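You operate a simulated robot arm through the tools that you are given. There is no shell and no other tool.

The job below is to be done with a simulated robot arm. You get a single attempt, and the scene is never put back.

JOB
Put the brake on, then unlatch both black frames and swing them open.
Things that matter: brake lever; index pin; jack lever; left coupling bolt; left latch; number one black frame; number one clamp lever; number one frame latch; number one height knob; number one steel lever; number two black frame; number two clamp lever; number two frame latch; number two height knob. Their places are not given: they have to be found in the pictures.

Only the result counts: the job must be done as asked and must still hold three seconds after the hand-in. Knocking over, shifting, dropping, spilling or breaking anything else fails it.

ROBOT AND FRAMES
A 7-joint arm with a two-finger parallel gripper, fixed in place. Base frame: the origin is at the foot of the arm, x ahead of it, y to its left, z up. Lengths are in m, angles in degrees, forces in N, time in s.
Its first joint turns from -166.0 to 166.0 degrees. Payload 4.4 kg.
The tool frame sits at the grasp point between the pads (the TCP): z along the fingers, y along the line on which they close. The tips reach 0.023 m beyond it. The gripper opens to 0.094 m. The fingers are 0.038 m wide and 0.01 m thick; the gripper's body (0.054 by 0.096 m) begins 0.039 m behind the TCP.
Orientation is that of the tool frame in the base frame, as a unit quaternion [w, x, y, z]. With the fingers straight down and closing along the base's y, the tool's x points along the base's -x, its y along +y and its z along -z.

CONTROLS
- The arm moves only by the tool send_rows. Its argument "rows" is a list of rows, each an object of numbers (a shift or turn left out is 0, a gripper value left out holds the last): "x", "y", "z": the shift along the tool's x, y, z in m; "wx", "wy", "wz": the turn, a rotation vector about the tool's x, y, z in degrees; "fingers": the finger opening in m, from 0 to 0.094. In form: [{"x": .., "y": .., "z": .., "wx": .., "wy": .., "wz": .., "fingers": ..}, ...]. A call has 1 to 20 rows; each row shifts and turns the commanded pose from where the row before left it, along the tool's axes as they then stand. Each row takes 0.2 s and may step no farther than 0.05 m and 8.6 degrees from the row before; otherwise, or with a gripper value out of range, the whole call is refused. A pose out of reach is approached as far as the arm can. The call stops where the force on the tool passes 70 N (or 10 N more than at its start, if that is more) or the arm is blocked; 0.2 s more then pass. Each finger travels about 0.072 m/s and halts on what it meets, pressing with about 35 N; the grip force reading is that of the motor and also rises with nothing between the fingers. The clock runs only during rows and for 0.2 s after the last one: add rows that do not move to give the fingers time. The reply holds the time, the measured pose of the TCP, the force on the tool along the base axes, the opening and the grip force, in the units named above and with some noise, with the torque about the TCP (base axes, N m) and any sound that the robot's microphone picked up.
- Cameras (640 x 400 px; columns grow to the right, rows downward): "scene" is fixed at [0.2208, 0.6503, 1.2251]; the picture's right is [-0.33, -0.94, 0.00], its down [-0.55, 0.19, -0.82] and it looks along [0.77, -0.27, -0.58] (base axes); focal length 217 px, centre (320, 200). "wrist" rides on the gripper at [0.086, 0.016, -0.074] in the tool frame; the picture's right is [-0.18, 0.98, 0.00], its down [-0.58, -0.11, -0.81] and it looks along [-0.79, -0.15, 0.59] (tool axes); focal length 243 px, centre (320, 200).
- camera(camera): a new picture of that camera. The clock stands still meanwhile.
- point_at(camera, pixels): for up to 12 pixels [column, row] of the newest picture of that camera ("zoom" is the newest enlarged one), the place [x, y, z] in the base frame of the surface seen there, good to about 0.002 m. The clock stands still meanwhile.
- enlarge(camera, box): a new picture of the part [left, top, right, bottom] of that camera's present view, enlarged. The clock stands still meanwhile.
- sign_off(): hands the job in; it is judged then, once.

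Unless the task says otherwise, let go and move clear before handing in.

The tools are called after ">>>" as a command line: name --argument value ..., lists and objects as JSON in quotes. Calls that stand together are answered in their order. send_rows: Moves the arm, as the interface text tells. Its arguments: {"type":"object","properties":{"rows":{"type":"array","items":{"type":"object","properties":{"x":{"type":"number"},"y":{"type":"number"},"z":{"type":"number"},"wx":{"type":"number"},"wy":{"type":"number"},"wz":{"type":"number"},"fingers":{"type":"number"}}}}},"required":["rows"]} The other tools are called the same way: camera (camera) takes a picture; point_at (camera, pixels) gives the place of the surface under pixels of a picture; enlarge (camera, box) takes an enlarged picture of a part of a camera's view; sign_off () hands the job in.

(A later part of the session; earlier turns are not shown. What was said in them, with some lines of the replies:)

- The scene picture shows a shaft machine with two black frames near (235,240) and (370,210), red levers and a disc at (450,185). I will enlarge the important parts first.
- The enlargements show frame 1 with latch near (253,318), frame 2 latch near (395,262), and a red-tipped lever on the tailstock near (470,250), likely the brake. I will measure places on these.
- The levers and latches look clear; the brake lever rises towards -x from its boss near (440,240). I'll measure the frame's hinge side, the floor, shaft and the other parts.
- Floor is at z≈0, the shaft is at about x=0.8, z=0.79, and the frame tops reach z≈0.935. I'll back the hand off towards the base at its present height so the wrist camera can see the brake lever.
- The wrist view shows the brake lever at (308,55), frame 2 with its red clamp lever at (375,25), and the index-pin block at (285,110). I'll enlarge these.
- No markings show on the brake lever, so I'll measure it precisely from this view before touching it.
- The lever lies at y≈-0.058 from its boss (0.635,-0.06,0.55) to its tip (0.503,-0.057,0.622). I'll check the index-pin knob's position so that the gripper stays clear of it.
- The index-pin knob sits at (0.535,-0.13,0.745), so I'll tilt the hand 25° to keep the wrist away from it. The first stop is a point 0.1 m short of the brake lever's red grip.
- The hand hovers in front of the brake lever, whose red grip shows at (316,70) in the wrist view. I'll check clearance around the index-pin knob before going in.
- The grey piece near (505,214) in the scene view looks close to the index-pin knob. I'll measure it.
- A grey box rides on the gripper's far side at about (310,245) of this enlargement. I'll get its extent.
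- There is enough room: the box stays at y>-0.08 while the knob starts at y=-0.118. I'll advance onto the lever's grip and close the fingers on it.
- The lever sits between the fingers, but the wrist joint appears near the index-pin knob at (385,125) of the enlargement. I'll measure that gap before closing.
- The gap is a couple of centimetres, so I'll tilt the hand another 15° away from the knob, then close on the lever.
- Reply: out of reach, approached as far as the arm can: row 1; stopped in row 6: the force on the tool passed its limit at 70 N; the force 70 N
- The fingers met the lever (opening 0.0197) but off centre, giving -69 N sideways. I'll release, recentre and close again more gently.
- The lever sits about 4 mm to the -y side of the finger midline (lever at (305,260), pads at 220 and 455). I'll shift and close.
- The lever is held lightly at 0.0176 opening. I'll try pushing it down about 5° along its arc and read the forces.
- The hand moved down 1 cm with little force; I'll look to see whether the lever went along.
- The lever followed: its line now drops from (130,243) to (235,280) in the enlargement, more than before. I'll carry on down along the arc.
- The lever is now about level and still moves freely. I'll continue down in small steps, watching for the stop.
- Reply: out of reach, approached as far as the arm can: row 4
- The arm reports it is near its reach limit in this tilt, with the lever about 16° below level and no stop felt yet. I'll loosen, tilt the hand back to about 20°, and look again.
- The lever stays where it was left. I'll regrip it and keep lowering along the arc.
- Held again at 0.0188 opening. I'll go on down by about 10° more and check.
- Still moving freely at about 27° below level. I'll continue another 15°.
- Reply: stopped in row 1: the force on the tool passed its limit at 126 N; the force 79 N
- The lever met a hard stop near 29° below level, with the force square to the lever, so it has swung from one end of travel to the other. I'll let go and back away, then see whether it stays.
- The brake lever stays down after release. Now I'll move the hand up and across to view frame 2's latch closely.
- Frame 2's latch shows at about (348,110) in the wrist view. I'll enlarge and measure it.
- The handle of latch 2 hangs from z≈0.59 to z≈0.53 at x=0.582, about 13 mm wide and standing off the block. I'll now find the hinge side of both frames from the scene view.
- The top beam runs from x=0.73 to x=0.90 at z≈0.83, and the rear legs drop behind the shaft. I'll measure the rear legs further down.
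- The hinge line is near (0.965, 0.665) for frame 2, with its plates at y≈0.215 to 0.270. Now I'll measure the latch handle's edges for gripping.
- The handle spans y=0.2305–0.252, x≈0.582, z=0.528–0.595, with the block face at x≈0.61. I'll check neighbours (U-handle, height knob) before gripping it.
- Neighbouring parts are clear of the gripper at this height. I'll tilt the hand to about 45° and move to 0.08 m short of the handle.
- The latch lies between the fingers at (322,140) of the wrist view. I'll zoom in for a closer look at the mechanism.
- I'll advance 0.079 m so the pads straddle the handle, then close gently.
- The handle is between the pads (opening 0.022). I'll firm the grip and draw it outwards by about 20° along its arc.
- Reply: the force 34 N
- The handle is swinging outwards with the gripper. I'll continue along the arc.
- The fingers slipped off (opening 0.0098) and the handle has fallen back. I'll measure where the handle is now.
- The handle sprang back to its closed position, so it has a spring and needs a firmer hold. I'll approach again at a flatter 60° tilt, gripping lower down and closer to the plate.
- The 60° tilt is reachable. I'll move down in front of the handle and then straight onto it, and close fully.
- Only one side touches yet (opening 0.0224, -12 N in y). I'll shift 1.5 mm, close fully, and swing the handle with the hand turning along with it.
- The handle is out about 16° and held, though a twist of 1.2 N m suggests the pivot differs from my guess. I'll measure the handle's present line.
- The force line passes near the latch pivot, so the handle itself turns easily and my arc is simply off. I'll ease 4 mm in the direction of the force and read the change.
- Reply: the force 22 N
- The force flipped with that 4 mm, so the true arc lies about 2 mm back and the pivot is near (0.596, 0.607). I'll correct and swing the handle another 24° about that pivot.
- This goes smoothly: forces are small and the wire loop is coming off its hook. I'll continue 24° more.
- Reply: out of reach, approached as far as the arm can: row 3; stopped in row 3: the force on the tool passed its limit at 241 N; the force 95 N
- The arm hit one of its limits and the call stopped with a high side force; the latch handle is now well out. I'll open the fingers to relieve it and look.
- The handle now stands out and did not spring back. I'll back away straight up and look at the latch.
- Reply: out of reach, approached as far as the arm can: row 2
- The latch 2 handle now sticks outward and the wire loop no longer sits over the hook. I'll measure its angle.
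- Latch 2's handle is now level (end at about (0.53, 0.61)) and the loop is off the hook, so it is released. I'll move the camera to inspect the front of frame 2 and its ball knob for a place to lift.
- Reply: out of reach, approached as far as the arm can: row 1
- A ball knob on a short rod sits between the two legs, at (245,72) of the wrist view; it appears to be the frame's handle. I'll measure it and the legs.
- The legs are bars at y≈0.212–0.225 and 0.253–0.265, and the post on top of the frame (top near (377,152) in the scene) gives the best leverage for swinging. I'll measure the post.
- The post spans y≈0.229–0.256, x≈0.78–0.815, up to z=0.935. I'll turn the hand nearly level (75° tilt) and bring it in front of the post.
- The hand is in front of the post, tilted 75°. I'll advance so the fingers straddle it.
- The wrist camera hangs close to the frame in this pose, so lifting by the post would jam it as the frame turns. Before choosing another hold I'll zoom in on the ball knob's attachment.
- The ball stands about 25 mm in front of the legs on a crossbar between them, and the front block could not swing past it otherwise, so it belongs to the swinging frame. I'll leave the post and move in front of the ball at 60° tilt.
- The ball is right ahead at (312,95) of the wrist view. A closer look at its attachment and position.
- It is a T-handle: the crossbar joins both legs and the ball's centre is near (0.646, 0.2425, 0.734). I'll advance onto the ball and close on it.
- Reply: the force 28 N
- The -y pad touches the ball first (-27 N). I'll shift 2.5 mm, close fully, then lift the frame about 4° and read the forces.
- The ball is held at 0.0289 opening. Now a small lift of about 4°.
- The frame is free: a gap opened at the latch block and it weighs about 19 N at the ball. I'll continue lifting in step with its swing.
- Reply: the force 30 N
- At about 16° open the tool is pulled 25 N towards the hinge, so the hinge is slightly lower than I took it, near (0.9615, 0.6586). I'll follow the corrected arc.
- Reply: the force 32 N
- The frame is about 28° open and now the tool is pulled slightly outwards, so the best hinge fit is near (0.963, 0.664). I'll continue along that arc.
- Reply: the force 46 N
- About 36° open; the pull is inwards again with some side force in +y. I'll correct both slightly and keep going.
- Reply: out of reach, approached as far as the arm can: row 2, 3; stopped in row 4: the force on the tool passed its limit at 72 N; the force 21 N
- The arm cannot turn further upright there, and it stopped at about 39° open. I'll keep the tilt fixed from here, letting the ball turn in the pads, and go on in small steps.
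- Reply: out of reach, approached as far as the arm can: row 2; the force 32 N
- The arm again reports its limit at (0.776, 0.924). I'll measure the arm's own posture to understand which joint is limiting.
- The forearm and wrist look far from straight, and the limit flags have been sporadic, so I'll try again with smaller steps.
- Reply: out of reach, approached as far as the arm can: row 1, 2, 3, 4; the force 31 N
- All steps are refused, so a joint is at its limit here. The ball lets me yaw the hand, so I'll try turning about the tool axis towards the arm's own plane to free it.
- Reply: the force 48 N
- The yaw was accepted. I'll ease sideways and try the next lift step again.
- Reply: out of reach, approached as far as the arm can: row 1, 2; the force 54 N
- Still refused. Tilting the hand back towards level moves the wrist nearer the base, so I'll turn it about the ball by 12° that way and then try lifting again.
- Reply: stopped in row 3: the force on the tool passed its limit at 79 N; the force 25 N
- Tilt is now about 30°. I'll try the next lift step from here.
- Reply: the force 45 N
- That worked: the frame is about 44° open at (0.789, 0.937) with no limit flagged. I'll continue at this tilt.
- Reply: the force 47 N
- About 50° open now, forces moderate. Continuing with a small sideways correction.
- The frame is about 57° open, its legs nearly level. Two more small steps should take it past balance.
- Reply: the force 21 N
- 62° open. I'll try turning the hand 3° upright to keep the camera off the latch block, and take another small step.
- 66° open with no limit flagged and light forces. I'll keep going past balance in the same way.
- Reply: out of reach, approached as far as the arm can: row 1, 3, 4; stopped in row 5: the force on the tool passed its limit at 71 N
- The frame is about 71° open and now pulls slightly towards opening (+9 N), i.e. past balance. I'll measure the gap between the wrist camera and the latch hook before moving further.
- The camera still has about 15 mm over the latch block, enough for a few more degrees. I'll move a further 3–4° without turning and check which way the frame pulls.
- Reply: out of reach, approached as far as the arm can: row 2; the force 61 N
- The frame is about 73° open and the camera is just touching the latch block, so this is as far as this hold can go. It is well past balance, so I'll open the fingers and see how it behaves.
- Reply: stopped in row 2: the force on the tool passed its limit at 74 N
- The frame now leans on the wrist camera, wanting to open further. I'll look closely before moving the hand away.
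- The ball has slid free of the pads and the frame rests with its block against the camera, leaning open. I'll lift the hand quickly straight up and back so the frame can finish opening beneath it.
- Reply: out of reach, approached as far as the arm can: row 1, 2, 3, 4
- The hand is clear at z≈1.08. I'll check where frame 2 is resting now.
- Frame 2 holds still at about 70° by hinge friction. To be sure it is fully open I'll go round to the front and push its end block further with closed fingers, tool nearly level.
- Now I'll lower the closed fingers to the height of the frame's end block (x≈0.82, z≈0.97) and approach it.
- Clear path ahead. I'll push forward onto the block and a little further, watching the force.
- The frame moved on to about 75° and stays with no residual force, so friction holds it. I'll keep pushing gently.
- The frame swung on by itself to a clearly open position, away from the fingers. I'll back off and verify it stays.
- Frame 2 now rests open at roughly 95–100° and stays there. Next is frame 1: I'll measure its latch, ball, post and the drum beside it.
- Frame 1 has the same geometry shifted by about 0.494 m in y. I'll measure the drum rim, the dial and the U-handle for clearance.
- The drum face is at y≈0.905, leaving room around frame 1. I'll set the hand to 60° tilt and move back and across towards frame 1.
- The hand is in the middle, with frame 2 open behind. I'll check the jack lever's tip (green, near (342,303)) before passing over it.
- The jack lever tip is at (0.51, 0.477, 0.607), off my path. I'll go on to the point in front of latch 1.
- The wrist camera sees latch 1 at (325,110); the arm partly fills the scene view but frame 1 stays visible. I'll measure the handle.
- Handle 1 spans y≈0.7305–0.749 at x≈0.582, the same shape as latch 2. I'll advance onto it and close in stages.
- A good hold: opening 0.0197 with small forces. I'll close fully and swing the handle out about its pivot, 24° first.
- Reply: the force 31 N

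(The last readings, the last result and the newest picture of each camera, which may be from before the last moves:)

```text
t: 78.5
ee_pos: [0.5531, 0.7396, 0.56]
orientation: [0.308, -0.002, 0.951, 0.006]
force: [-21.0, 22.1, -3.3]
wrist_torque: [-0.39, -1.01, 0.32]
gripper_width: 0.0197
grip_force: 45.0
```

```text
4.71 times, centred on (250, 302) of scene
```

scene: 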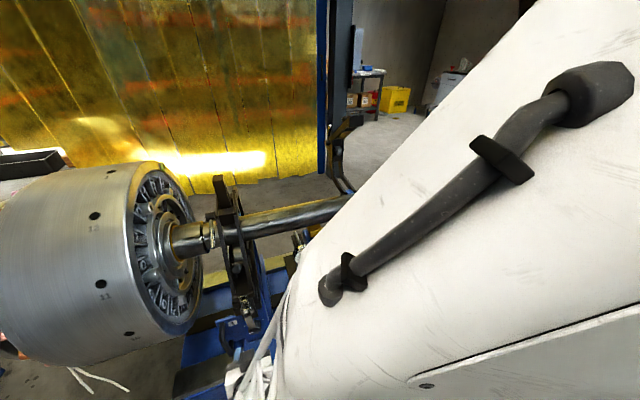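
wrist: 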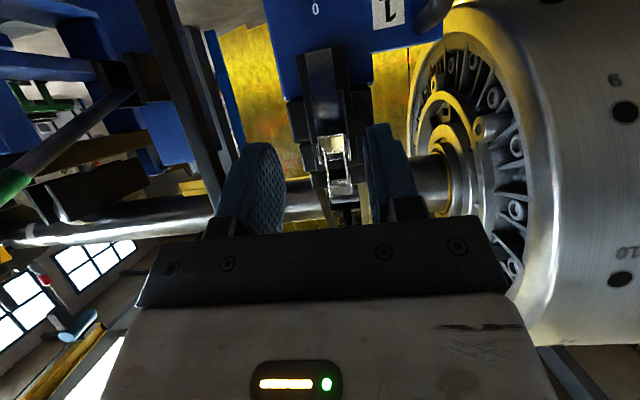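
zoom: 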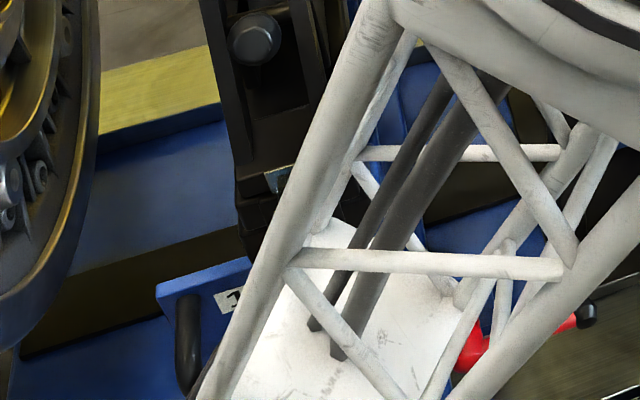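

The handle follows; the arm now blocks the scene view, so I rely on forces. A small correction outward, then another 16°.

>>> send_rows --rows '[{"x": 0.0017, "y": 0.0008, "z": 0.0003}, {"x": 0.0012, "z": -0.009, "wy": 8}, {"x": 0.0012, "z": -0.009, "wy": 8}, {}]'

>>> enlarge --camera "wrist" --box '[240, 60, 420, 235]'

```text
t: 79.5
ee_pos: [0.5405, 0.7389, 0.5722]
orientation: [0.173, -0.002, 0.985, 0.006]
force: [1.9, 6.0, 14.0]
wrist_torque: [-0.63, -0.72, 0.37]
gripper_width: 0.0197
grip_force: 44.8
```

```text
2.29 times, centred on (330, 148) of wrist
```

zoom: 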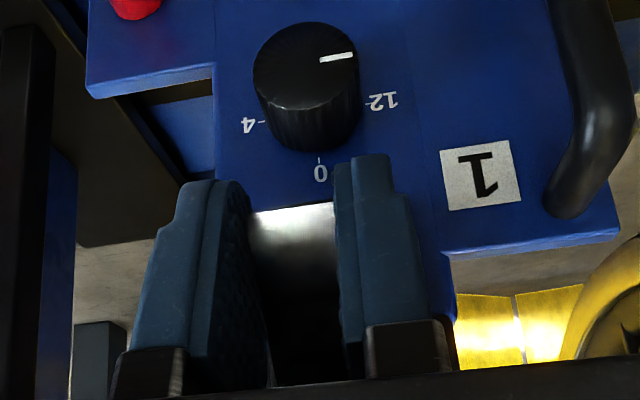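

At 40° the handle is moving easily and pulls towards opening. I'll continue about 30° more with only a little hand rotation.

>>> send_rows --rows '[{"x": 0.0014, "z": -0.0114, "wy": 3}, {"x": 0.0001, "z": -0.0114, "wy": 3}, {"x": -0.0014, "z": -0.0113}, {}]'

>>> enlarge --camera "wrist" --box '[240, 60, 420, 235]'

```text
t: 80.5
ee_pos: [0.5286, 0.7399, 0.604]
orientation: [0.121, -0.004, 0.993, 0.005]
force: [-13.1, 43.2, -19.6]
wrist_torque: [0.6, 1.3, -0.06]
gripper_width: 0.0193
grip_force: 45.2
```

```text
2.29 times, centred on (330, 148) of wrist
```

zoom: 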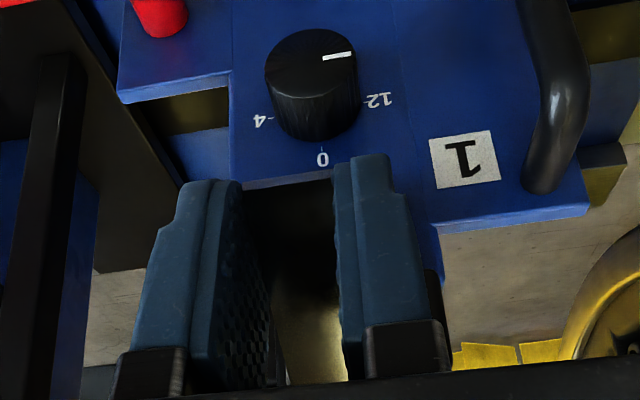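

About 70° now, with some side force. I'll correct sideways and continue to roughly 90°.

>>> send_rows --rows '[{"x": -0.0033, "y": 0.0009, "z": -0.011}, {"x": -0.0052, "y": 0.0006, "z": -0.0102}, {}]'

>>> enlarge --camera "wrist" --box '[240, 60, 420, 235]'

```text
t: 81.3
ee_pos: [0.5333, 0.7401, 0.6268]
orientation: [0.119, -0.002, 0.993, 0.004]
force: [-10.7, 16.6, -16.5]
wrist_torque: [0.41, 1.37, -0.38]
gripper_width: 0.0195
grip_force: 44.7
```

```text
2.29 times, centred on (330, 148) of wrist
```

zoom: 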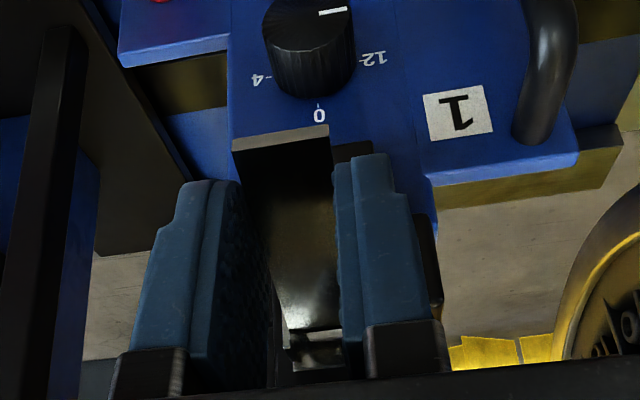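

The handle is about level now. One more step of 10°, then release and check.

>>> send_rows --rows '[{"x": -0.0068, "y": 0.0005, "z": -0.0092}, {}, {"fingers": 0.04}, {"fingers": 0.045}, {}]'

>>> enlarge --camera "wrist" --box '[240, 60, 420, 235]'

```text
t: 82.5
ee_pos: [0.5378, 0.7412, 0.6367]
orientation: [0.122, -0.003, 0.993, 0.005]
force: [0.9, -0.1, 0.6]
wrist_torque: [-0.04, -0.01, 0.02]
gripper_width: 0.0451
grip_force: 0.0
```

```text
2.29 times, centred on (330, 148) of wrist
```

zoom: 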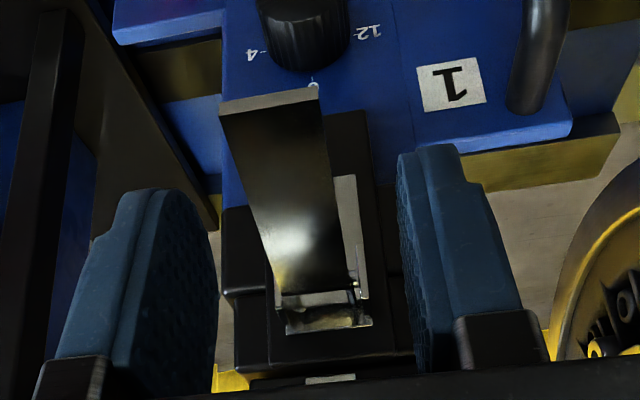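

Latch 1's handle stays out and its loop is off the hook. I'll back away and move in front of frame 1's ball knob.

>>> send_rows --rows '[{"z": -0.04}, {"z": -0.04}, {"wy": -7.7}, {"wy": -7.7}, {"wy": -7.7}, {"wy": -7.7}, {"wy": -7.7}, {"wy": -7.6}, {"x": -0.0438, "z": 0.0102, "fingers": 0.06}, {"x": -0.0437, "z": 0.0102}, {}]'

>>> camera --camera "wrist"

>>> camera --camera "scene"

```text
t: 84.9
ee_pos: [0.578, 0.7395, 0.7799]
orientation: [0.5, -0.001, 0.866, 0.006]
force: [-0.1, 0.1, 0.3]
wrist_torque: [0.0, 0.01, 0.0]
gripper_width: 0.0599
grip_force: 0.1
```

```text
taken
```

wrist: 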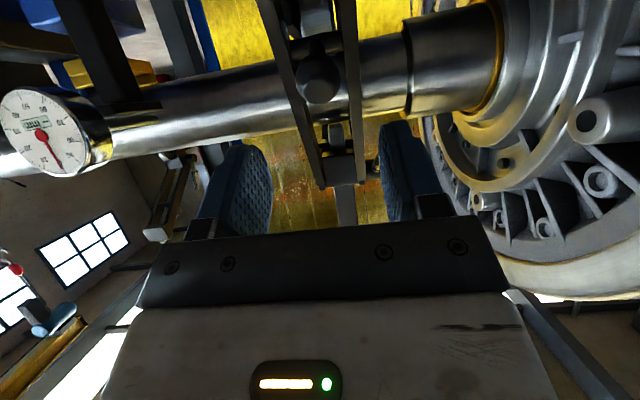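

```text
taken
```

scene: 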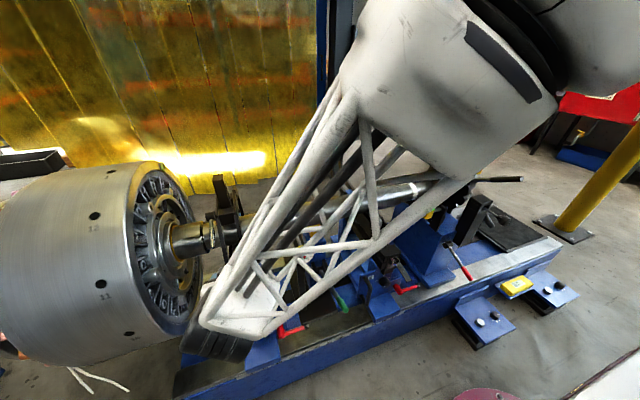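

Ball 1 shows at (318,78) in the wrist view. I'll measure it and the legs.

>>> point_at --camera "wrist" --pixels '[[318, 78], [302, 78], [335, 78], [318, 62], [318, 95], [310, 90], [328, 90], [293, 78], [350, 78], [280, 40], [348, 40], [318, 70]]'

>>> enlarge --camera "wrist" --box '[260, 20, 380, 140]'

```text
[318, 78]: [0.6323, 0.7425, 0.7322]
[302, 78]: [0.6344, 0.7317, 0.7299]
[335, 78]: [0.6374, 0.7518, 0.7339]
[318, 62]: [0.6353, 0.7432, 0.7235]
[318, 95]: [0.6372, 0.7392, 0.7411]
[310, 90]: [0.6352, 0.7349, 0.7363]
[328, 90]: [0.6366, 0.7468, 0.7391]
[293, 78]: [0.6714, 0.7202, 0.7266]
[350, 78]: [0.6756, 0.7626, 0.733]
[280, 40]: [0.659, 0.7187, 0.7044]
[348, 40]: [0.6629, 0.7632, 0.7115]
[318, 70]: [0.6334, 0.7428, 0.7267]
```

```text
3.33 times, centred on (320, 80) of wrist
```

zoom: 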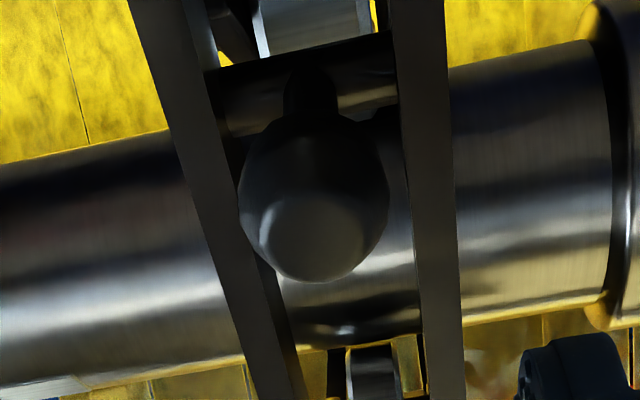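

The ball's centre is near (0.646, 0.740, 0.734). Before lifting I'll measure the arm's own elbow and forearm in this view to plan within its limits.

>>> point_at --camera "scene" --pixels '[[230, 315], [250, 330], [300, 240], [355, 120], [370, 60], [400, 40], [470, 100], [520, 60], [560, 20], [600, 60], [500, 20], [440, 160]]'

```text
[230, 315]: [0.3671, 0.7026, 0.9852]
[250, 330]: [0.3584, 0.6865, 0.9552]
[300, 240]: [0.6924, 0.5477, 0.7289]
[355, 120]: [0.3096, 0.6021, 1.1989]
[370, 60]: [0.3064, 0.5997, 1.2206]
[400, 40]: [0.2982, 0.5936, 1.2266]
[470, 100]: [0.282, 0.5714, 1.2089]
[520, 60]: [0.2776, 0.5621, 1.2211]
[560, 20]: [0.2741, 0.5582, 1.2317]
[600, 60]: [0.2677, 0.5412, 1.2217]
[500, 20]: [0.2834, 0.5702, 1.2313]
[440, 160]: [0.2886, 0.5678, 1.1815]
```

In this reach the wrist bends mostly sideways, which should leave more room for turning. I'll advance onto the ball and close in stages.

>>> send_rows --rows '[{"x": 0.0029, "z": 0.0389}, {"x": 0.0029, "z": 0.0389}, {"fingers": 0.04}, {"fingers": 0.034}, {"fingers": 0.03}, {"fingers": 0.026}]'

>>> enlarge --camera "wrist" --box '[220, 60, 420, 235]'

```text
t: 86.3
ee_pos: [0.6456, 0.7403, 0.7353]
orientation: [0.5, 0.0, 0.866, 0.006]
force: [4.9, 6.9, -3.6]
wrist_torque: [0.03, -0.12, 0.02]
gripper_width: 0.0293
grip_force: 44.7
```

```text
2.29 times, centred on (320, 148) of wrist
```

zoom: 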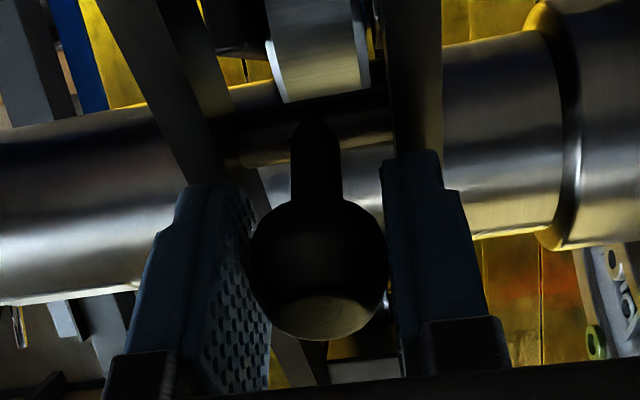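

Held firmly and centred. I'll begin lifting frame 1 with the same swing, 6° first.

>>> send_rows --rows '[{"fingers": 0.0}, {"x": -0.0165, "z": -0.0043, "wy": 3}, {"x": -0.0165, "z": -0.0043, "wy": 3}, {}]'

>>> enlarge --camera "scene" --box '[200, 160, 280, 260]'

```text
t: 87.3
ee_pos: [0.6538, 0.7396, 0.7678]
orientation: [0.453, -0.001, 0.891, 0.006]
force: [-24.8, 2.2, -11.8]
wrist_torque: [-0.11, 0.67, -0.01]
gripper_width: 0.0295
grip_force: 44.8
```

```text
4.00 times, centred on (240, 210) of scene
```

zoom: 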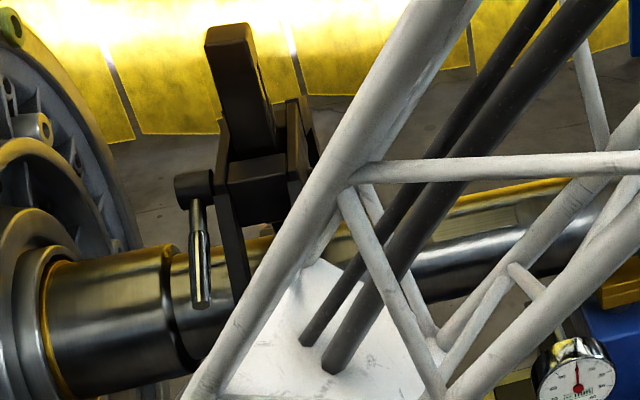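

Frame 1 is moving. Slight outward correction, then 12° more.

>>> send_rows --rows '[{"x": -0.0161, "z": -0.0057, "wy": 3}, {"x": -0.0165, "z": -0.0043, "wy": 3}, {"x": -0.0165, "z": -0.0043, "wy": 3}, {"x": -0.0165, "z": -0.0043, "wy": 3}, {}]'

```text
t: 88.5
ee_pos: [0.683, 0.739, 0.8313]
orientation: [0.358, -0.001, 0.934, 0.005]
force: [-23.4, -4.1, 1.7]
wrist_torque: [-0.1, 0.79, -0.01]
gripper_width: 0.0291
grip_force: 45.2
```

About 18° open, no limits flagged. Another small outward correction and 12° more.

>>> send_rows --rows '[{"x": -0.0161, "z": -0.0058, "wy": 3}, {"x": -0.0165, "z": -0.0043, "wy": 3}, {"x": -0.0165, "z": -0.0043, "wy": 3}, {"x": -0.0165, "z": -0.0043, "wy": 3}, {}]'

>>> enlarge --camera "scene" --box '[180, 100, 300, 260]'

```text
t: 89.7
ee_pos: [0.7237, 0.7391, 0.8866]
orientation: [0.258, -0.002, 0.966, 0.006]
force: [5.3, 24.6, -14.7]
wrist_torque: [0.08, 0.95, -0.04]
gripper_width: 0.0294
grip_force: 44.9
```

```text
2.50 times, centred on (240, 180) of scene
```

zoom: 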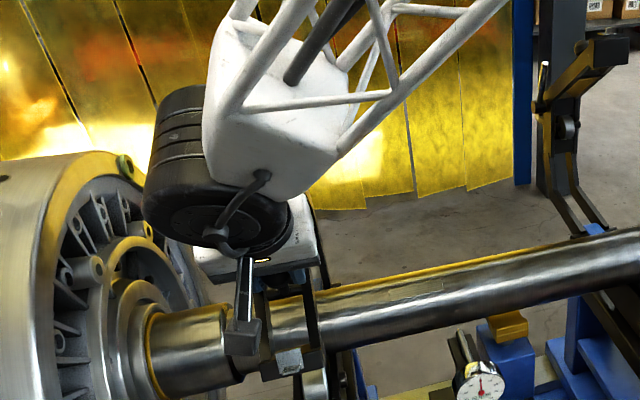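

About 30° open at tilt 30°. The wrist joint appears near the drum in this view, so I'll check that gap.

>>> point_at --camera "zoom" --pixels '[[160, 130], [150, 200], [170, 100], [200, 230], [230, 240], [280, 210], [200, 260], [130, 170], [100, 165], [235, 335], [290, 360], [300, 320]]'

```text
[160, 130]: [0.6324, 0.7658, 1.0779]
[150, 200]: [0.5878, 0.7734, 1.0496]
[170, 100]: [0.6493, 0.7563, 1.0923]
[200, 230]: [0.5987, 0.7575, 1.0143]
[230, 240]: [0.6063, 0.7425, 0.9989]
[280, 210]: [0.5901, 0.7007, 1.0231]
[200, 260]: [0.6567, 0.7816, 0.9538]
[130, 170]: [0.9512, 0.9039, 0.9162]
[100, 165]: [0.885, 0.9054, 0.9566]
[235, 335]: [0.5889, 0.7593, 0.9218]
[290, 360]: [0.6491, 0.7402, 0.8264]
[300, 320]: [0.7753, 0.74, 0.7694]
```

The wrist stays about 0.12 m from the drum. I'll go on 6° with a small correction.

>>> send_rows --rows '[{"x": -0.0168, "y": 0.0008, "z": -0.0033, "wy": 3}, {"x": -0.0165, "z": -0.0043, "wy": 3}, {}]'

```text
t: 90.5
ee_pos: [0.7494, 0.7395, 0.9102]
orientation: [0.208, -0.002, 0.978, 0.005]
force: [-22.2, -12.7, 16.3]
wrist_torque: [-0.1, 0.74, 0.03]
gripper_width: 0.0293
grip_force: 44.7
```

About 36° open at tilt 24°. From here I'll hold the tilt and only translate along the arc.

>>> send_rows --rows '[{"x": -0.011, "z": -0.0028}, {"x": -0.0109, "z": -0.0028}, {"x": -0.0171, "z": -0.0031}, {}]'

```text
t: 91.5
ee_pos: [0.7807, 0.7397, 0.9304]
orientation: [0.208, -0.002, 0.978, 0.005]
force: [-6.9, -9.6, -4.9]
wrist_torque: [-0.05, 1.14, 0.08]
gripper_width: 0.0295
grip_force: 45.1
```

42° open with light forces. Three more steps.

>>> send_rows --rows '[{"x": -0.0172, "z": -0.0023}, {"x": -0.0173, "z": -0.0014}, {"x": -0.0174, "z": -0.0004}, {}]'

>>> enlarge --camera "scene" --box '[180, 80, 300, 240]'

```text
t: 92.5
ee_pos: [0.8269, 0.739, 0.9587]
orientation: [0.209, -0.002, 0.978, 0.007]
force: [-9.2, -15.6, 7.3]
wrist_torque: [-0.13, 0.9, 0.19]
gripper_width: 0.0294
grip_force: 45.3
```

```text
2.50 times, centred on (240, 160) of scene
```

zoom: 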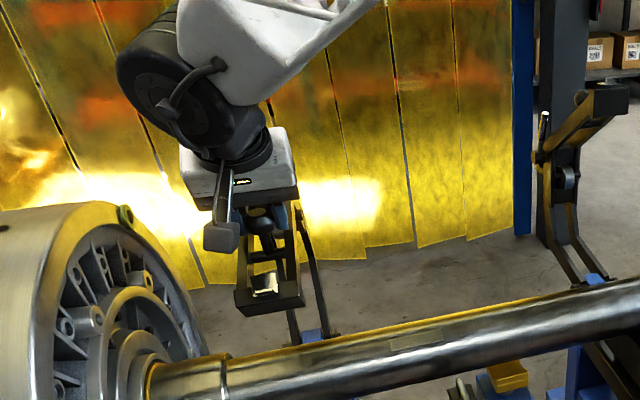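

52° open and still smooth. Three more steps should take it past balance.

>>> send_rows --rows '[{"x": -0.0173, "z": 0.0004}, {"x": -0.0173, "z": 0.0014}, {"x": -0.0172, "z": 0.0023}, {}]'

>>> enlarge --camera "scene" --box '[180, 80, 300, 240]'

```text
t: 93.5
ee_pos: [0.8764, 0.7405, 0.9751]
orientation: [0.207, -0.003, 0.978, 0.007]
force: [-10.9, -18.2, 13.0]
wrist_torque: [-0.13, 1.37, 0.37]
gripper_width: 0.0294
grip_force: 44.7
```

```text
2.50 times, centred on (240, 160) of scene
```

zoom: 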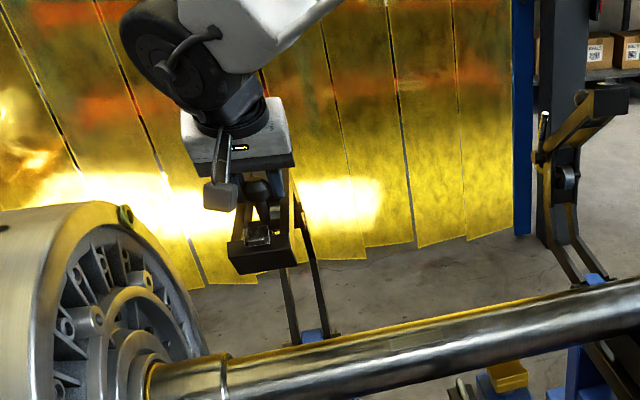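

61° open. One more step, then I'll release here, where hinge friction should hold it.

>>> send_rows --rows '[{"x": -0.0171, "y": -0.0005, "z": 0.0032}, {}, {"fingers": 0.034}, {"fingers": 0.045}, {"fingers": 0.055}, {}]'

>>> enlarge --camera "scene" --box '[180, 80, 300, 240]'

```text
t: 94.9
ee_pos: [0.8929, 0.7397, 0.9787]
orientation: [0.208, -0.002, 0.978, 0.006]
force: [0.6, -0.7, 12.3]
wrist_torque: [-0.32, 0.12, -0.01]
gripper_width: 0.0551
grip_force: 0.1
```

```text
2.50 times, centred on (240, 160) of scene
```

zoom: 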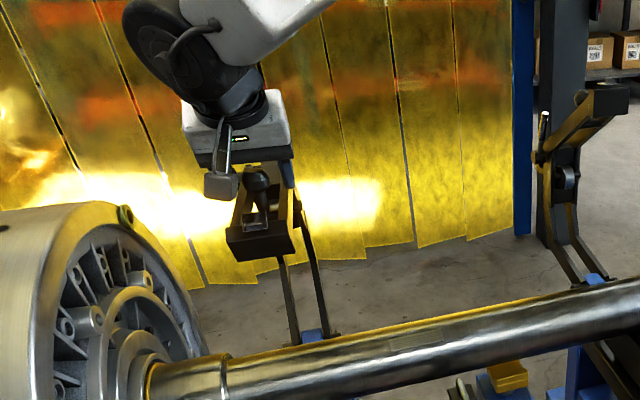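

The ball is free; a light 12 N presses up on the fingertips. I'll retreat up along the tool axis and see whether the frame holds.

>>> send_rows --rows '[{"z": -0.045}, {"z": -0.05}, {"z": -0.05}, {}]'

>>> enlarge --camera "scene" --box '[180, 60, 300, 240]'

```text
t: 95.9
ee_pos: [0.8324, 0.7389, 1.1105]
orientation: [0.208, -0.001, 0.978, 0.005]
force: [-0.5, 0.7, 0.1]
wrist_torque: [0.01, 0.04, -0.02]
gripper_width: 0.0553
grip_force: 0.1
```

```text
2.22 times, centred on (240, 150) of scene
```

zoom: 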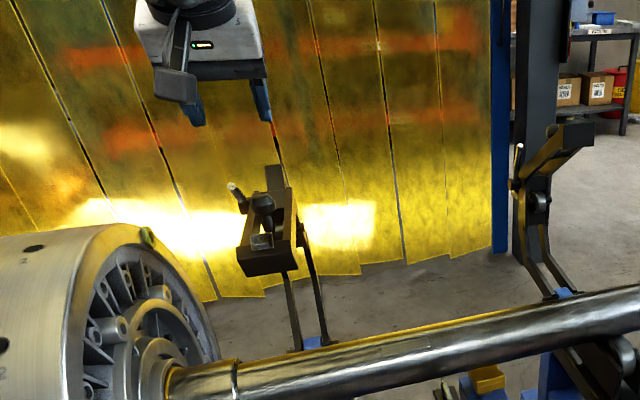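

Frame 1 holds at about 63°. As with frame 2, I'll go to its front with the tool level and closed fingers to push it fully open.

>>> send_rows --rows '[{"x": 0.0388, "z": -0.0173, "fingers": 0.0}, {"x": 0.0388, "z": -0.0173}, {"x": 0.0388, "z": -0.0173}, {"x": 0.0388, "z": -0.0173}, {"wy": -8}, {"wy": -8}, {"wy": -8}, {"wy": -8}, {"wy": -8}, {"wy": -8}, {"wy": -8}, {}]'

>>> camera --camera "scene"

```text
t: 98.5
ee_pos: [0.6639, 0.7355, 1.1108]
orientation: [0.643, 0.0, 0.765, 0.007]
force: [-0.5, -0.3, 0.2]
wrist_torque: [0.01, 0.0, 0.01]
gripper_width: 0.0
grip_force: 34.6
```

```text
taken
```

scene: 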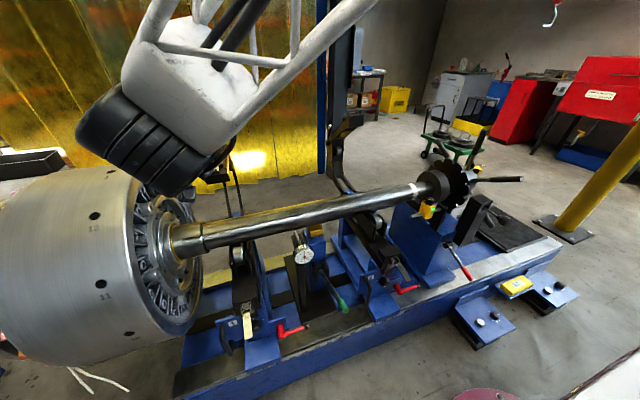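

The latch 1 handle is seen out at (250,325). I'll lower the closed fingers to block height in front of frame 1.

>>> send_rows --rows '[{"x": 0.0351, "y": 0.0011, "z": 0.0153}, {"x": 0.0351, "y": 0.0011, "z": 0.0153}, {"x": 0.0351, "y": 0.0011, "z": 0.0153}, {"x": 0.0351, "y": 0.0011, "z": 0.0153}, {}]'

>>> enlarge --camera "scene" --box '[120, 80, 280, 240]'

```text
t: 99.7
ee_pos: [0.7002, 0.7422, 0.9609]
orientation: [0.643, 0.0, 0.766, 0.007]
force: [-0.1, -0.6, -0.4]
wrist_torque: [-0.01, -0.02, 0.01]
gripper_width: 0.0002
grip_force: 35.2
```

```text
2.50 times, centred on (200, 160) of scene
```

zoom: 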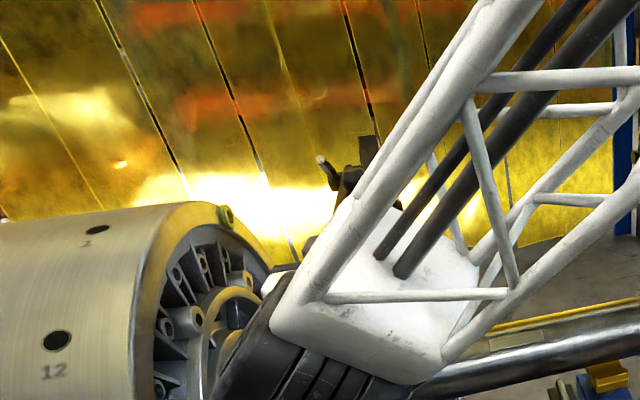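

The arm hides the block from the scene view, so I'll push by geometry and force as for frame 2, in small steps.

>>> send_rows --rows '[{"x": -0.0078, "z": 0.0443}, {"x": -0.0064, "z": 0.0131}, {"x": -0.0064, "z": 0.0131}, {"x": -0.0064, "z": 0.0131}, {"x": -0.0064, "z": 0.0131}, {}]'

>>> camera --camera "scene"

```text
t: 101.1
ee_pos: [0.8006, 0.7442, 0.9763]
orientation: [0.642, 0.001, 0.766, 0.006]
force: [0.5, -0.6, 0.7]
wrist_torque: [0.0, -0.01, -0.02]
gripper_width: 0.0002
grip_force: 35.2
```

```text
taken
```

scene: 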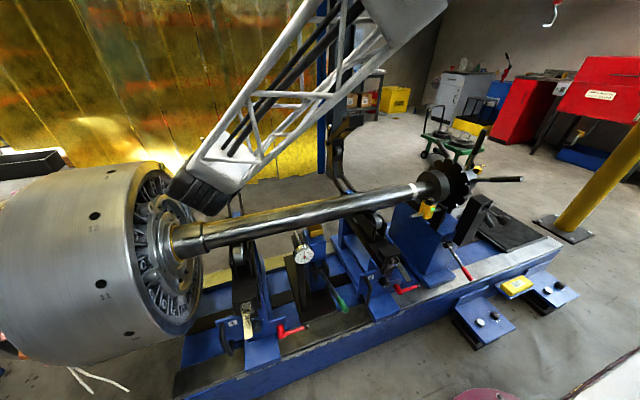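

No resistance felt yet with the tip at x≈0.823. I'll keep pushing.

>>> send_rows --rows '[{"x": -0.0059, "z": 0.0132}, {"x": -0.0059, "z": 0.0132}, {"x": -0.0059, "z": 0.0132}, {"x": -0.0059, "z": 0.0132}, {}]'

>>> enlarge --camera "scene" --box '[160, 60, 340, 240]'

```text
t: 102.3
ee_pos: [0.8559, 0.7445, 0.9915]
orientation: [0.643, 0.002, 0.765, 0.005]
force: [0.7, -0.6, -0.2]
wrist_torque: [-0.01, 0.01, 0.01]
gripper_width: 0.0001
grip_force: 35.0
```

```text
2.22 times, centred on (250, 150) of scene
```

zoom: 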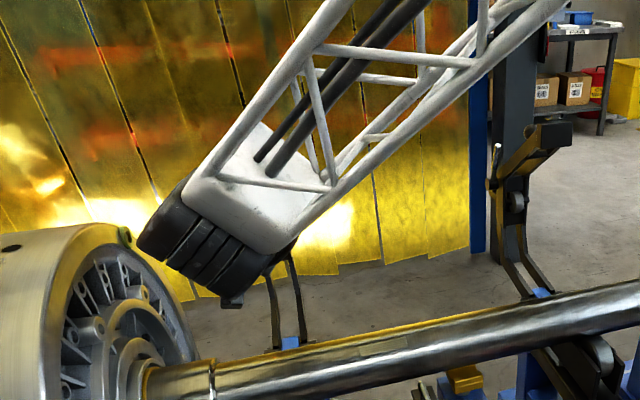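

Still free of force with the tip at 0.879. A few more steps, then I'll back off to look.

>>> send_rows --rows '[{"x": -0.0044, "z": 0.0134}, {"x": -0.0044, "z": 0.0134}, {"x": -0.0034, "z": 0.0135}, {}]'

>>> enlarge --camera "scene" --box '[160, 60, 340, 240]'

```text
t: 103.3
ee_pos: [0.898, 0.7443, 0.9964]
orientation: [0.643, 0.001, 0.766, 0.006]
force: [-0.4, 0.0, -0.1]
wrist_torque: [-0.01, -0.02, -0.01]
gripper_width: 0.0001
grip_force: 34.3
```

```text
2.22 times, centred on (250, 150) of scene
```

zoom: 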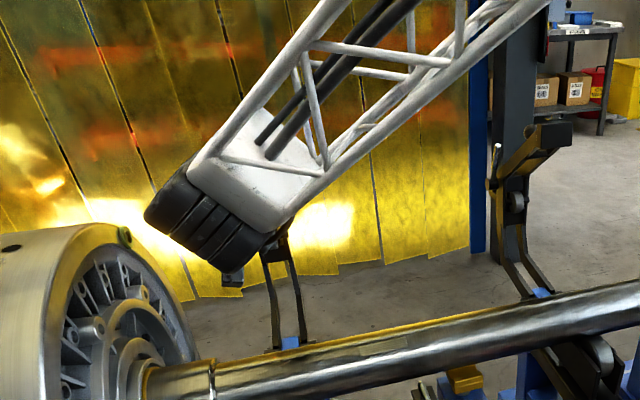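

The rear legs of frame 1 now look like those of the open frame 2. I'll retreat and check properly.

>>> send_rows --rows '[{"z": -0.048}, {"z": -0.048}, {"z": -0.048}, {"x": -0.03, "z": -0.035}, {"x": -0.03, "z": -0.035}, {"x": -0.03, "z": -0.035}, {}]'

>>> camera --camera "scene"

```text
t: 104.9
ee_pos: [0.6674, 0.7406, 1.1299]
orientation: [0.642, 0.001, 0.766, 0.006]
force: [0.9, 0.7, -0.8]
wrist_torque: [0.01, 0.01, 0.02]
gripper_width: 0.0
grip_force: 34.8
```

```text
taken
```

scene: 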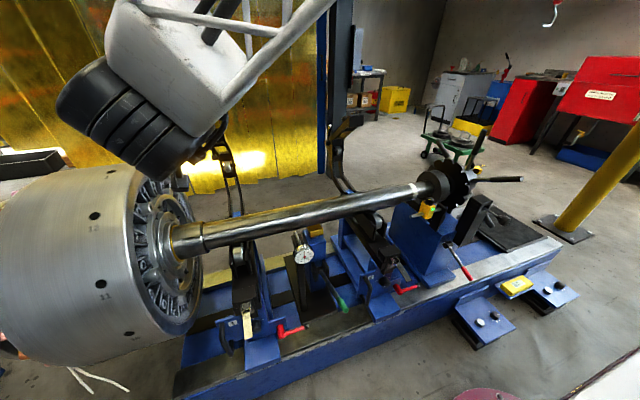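

Frame 1 seems open behind the shaft. I'll take the arm out of the view to inspect everything.

>>> send_rows --rows '[{"x": 0.0042, "y": -0.0389, "z": -0.0241}, {"x": 0.0042, "y": -0.0389, "z": -0.0241}, {"x": 0.0042, "y": -0.0389, "z": -0.0241}, {"x": 0.0042, "y": -0.0389, "z": -0.0241}, {"x": 0.0042, "y": -0.0389, "z": -0.0241}, {"x": 0.0042, "y": -0.0389, "z": -0.0241}, {"x": 0.0042, "y": -0.0389, "z": -0.0241}, {"x": 0.0042, "y": -0.0389, "z": -0.0241}, {"x": 0.0042, "y": -0.0389, "z": -0.0241}, {"y": -0.045}, {"y": -0.045}, {"y": -0.045}, {"y": -0.045}, {}]'

>>> camera --camera "scene"

>>> enlarge --camera "scene" --box '[180, 110, 380, 240]'

>>> enlarge --camera "scene" --box '[200, 230, 300, 340]'

>>> enlarge --camera "scene" --box '[350, 200, 490, 300]'

```text
t: 107.9
ee_pos: [0.453, 0.2084, 1.1233]
orientation: [0.642, 0.0, 0.766, 0.007]
force: [0.4, 0.3, -0.1]
wrist_torque: [-0.04, -0.01, 0.01]
gripper_width: 0.0
grip_force: 35.1
```

```text
taken
```

scene: 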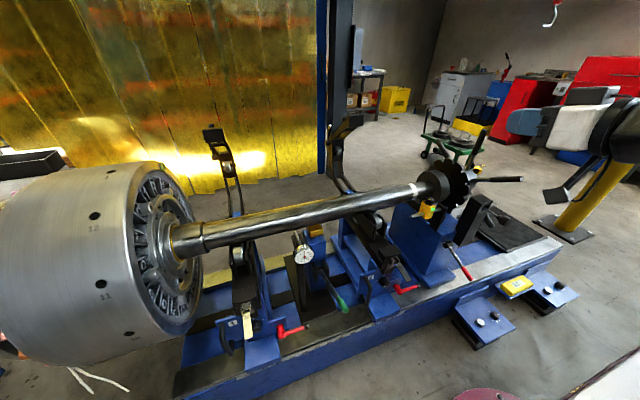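

```text
3.08 times, centred on (280, 175) of scene
```

zoom: 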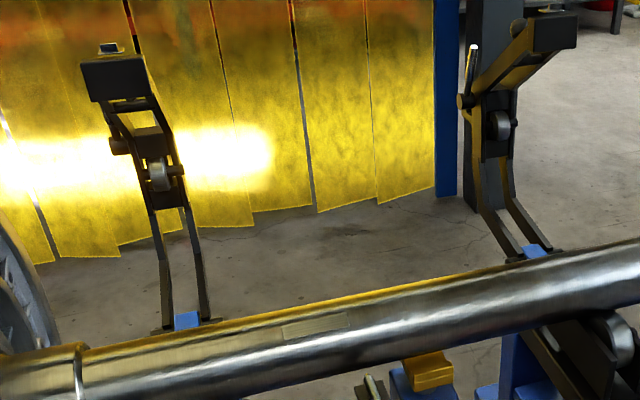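

```text
3.64 times, centred on (250, 285) of scene
```

zoom: 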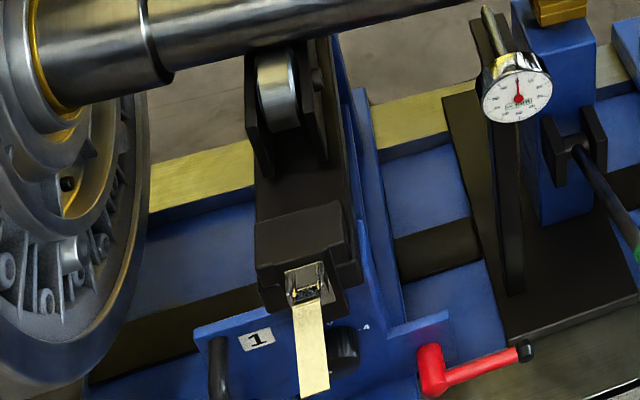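

```text
4.00 times, centred on (420, 250) of scene
```

zoom: 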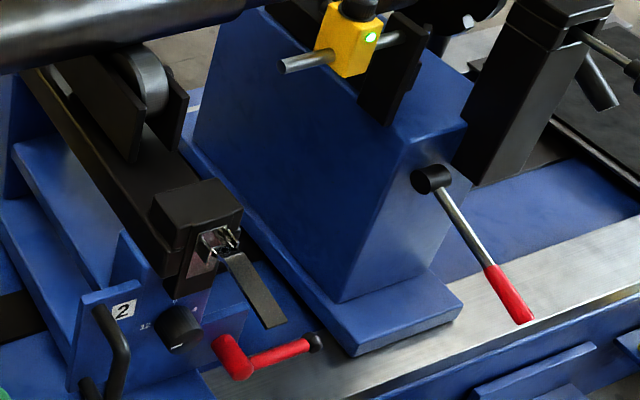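

Both frames stand open, both latch handles are out, and the brake lever is down. I'll measure the final positions to be sure.

>>> point_at --camera "zoom" --pixels '[[435, 180], [460, 225], [480, 255], [500, 290], [520, 318], [255, 285], [225, 265], [275, 315]]'

>>> enlarge --camera "scene" --box '[195, 115, 265, 225]'

>>> point_at --camera "zoom" --pixels '[[260, 70], [300, 80], [250, 45], [280, 150], [300, 215], [320, 290], [370, 320], [265, 160], [350, 180]]'

>>> enlarge --camera "scene" --box '[310, 100, 390, 220]'

>>> point_at --camera "zoom" --pixels '[[350, 70], [320, 75], [270, 120], [220, 130], [240, 180], [260, 240], [290, 290], [235, 90]]'

```text
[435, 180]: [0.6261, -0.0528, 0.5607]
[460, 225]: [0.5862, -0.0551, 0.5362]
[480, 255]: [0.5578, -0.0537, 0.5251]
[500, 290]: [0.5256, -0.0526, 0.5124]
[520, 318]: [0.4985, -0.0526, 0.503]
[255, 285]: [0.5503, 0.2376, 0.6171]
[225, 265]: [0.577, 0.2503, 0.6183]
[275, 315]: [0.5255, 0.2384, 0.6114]
```

```text
3.64 times, centred on (230, 170) of scene
```

zoom: 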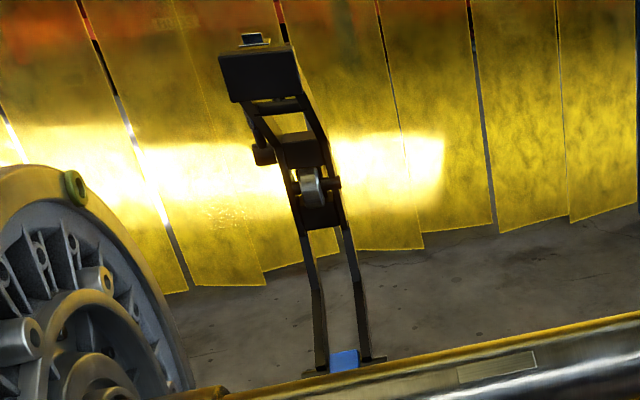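

```text
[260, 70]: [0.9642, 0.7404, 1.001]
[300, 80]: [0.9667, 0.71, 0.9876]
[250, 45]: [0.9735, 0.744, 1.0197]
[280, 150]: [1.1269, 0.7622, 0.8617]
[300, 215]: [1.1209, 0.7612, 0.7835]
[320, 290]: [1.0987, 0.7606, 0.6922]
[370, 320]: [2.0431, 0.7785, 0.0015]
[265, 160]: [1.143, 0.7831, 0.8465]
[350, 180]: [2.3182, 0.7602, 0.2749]
```

```text
3.33 times, centred on (350, 160) of scene
```

zoom: 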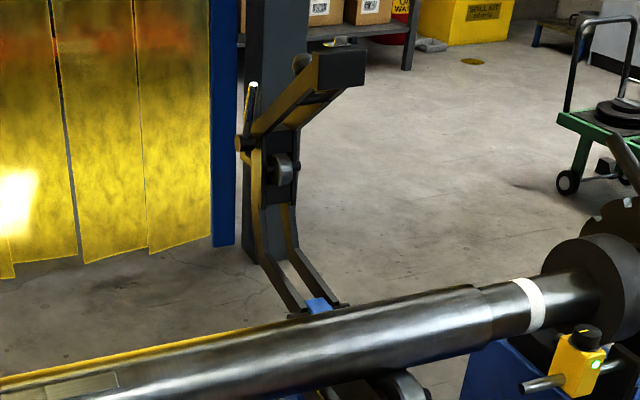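

```text
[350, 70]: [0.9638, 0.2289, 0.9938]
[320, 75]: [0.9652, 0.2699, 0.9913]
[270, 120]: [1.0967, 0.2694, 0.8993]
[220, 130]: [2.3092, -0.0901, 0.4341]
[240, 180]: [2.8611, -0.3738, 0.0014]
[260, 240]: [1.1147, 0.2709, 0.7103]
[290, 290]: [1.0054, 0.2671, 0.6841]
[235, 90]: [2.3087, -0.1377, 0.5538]
```

Both end blocks rest at x≈0.964, z≈1.0, i.e. the same open stop, and the brake lever is at its lower stop. One last check that the neighbouring parts (index pin, jack lever, knobs) are unchanged.

>>> enlarge --camera "scene" --box '[400, 140, 540, 230]'

>>> enlarge --camera "scene" --box '[200, 240, 360, 380]'

>>> enlarge --camera "scene" --box '[430, 220, 610, 350]'

>>> enlarge --camera "scene" --box '[320, 210, 480, 320]'

```text
4.44 times, centred on (470, 185) of scene
```

zoom: 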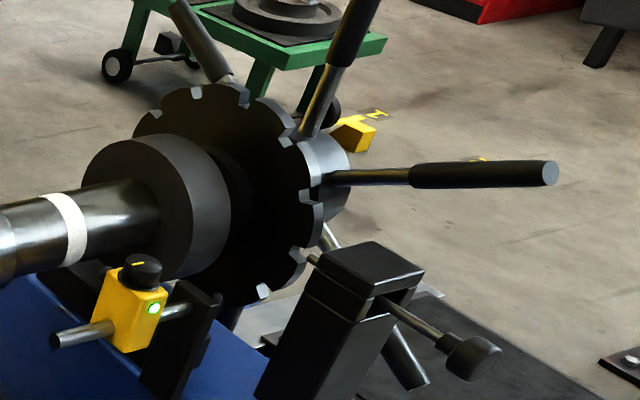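

```text
2.86 times, centred on (280, 310) of scene
```

zoom: 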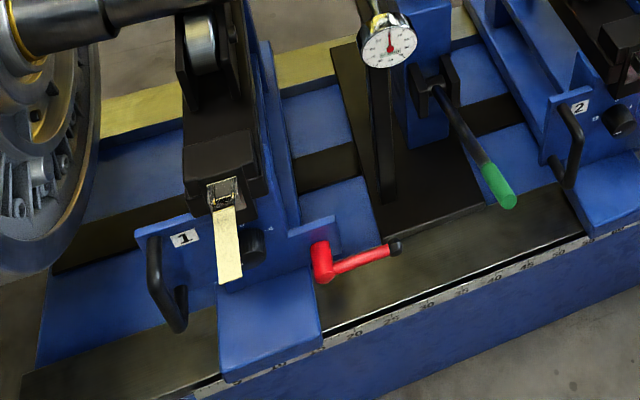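

```text
3.08 times, centred on (520, 285) of scene
```

zoom: 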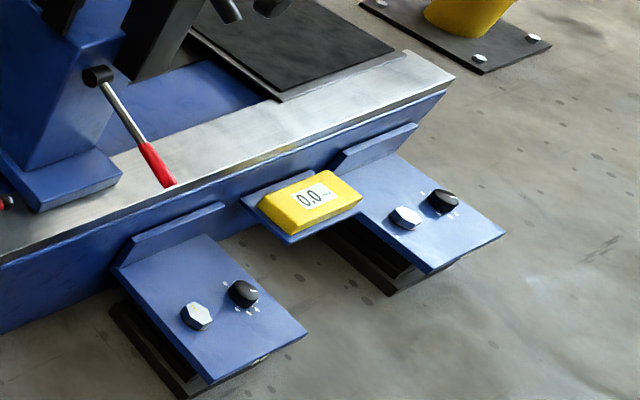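

```text
3.64 times, centred on (400, 265) of scene
```

zoom: 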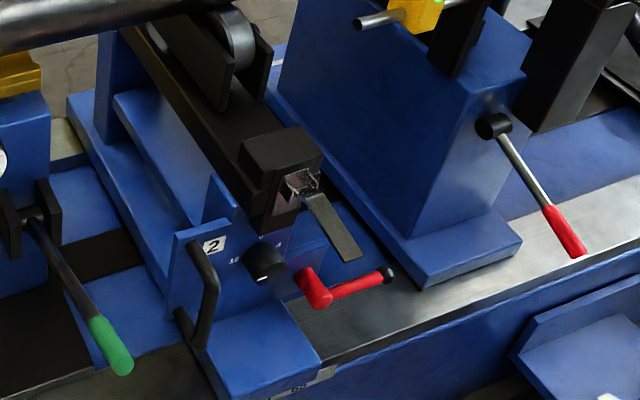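

The last enlargements show the index pin, jack lever, clamp levers, knobs and feet just as at the start. The brake lever is at its lower stop, both latch handles are out, both frames rest open, and the arm is clear, so I am handing in.

>>> sign_off

```text
The job is handed in.
```

I put the brake on, unlatched both black frames and swung them open, then handed the job in. I don't have the judge's result.

- **Brake:** the red-tipped lever on the tailstock went from about 30° above level down to a hard stop about 21° below, and stayed there. It carries no markings, so I took "down" as on because it had swung from its raised position to a firm stop.
- **Latches:** both handles now stick straight out, and the wire loops are off their hooks.
- **Frames:** both rest open at the same angle, a little over 90°, with their front ends near x = 0.96, z = 1.0. Friction held each frame part-way up. I pushed each one from the front and it ended up resting open, clear of the fingers.
- **Everything else:** the index pin, jack lever, clamp levers, number two height knob and feet looked unchanged in the final pictures. Number one height knob was mostly hidden behind its latch handle, so I could not check it fully. I also never identified the left latch or left coupling bolt; I touched nothing I took to be either.

While I was opening latch 2, the arm hit one of its own limits and the force briefly passed 240 N before the call stopped. I saw no damage afterwards. The arm is clear of the machine and holding nothing.
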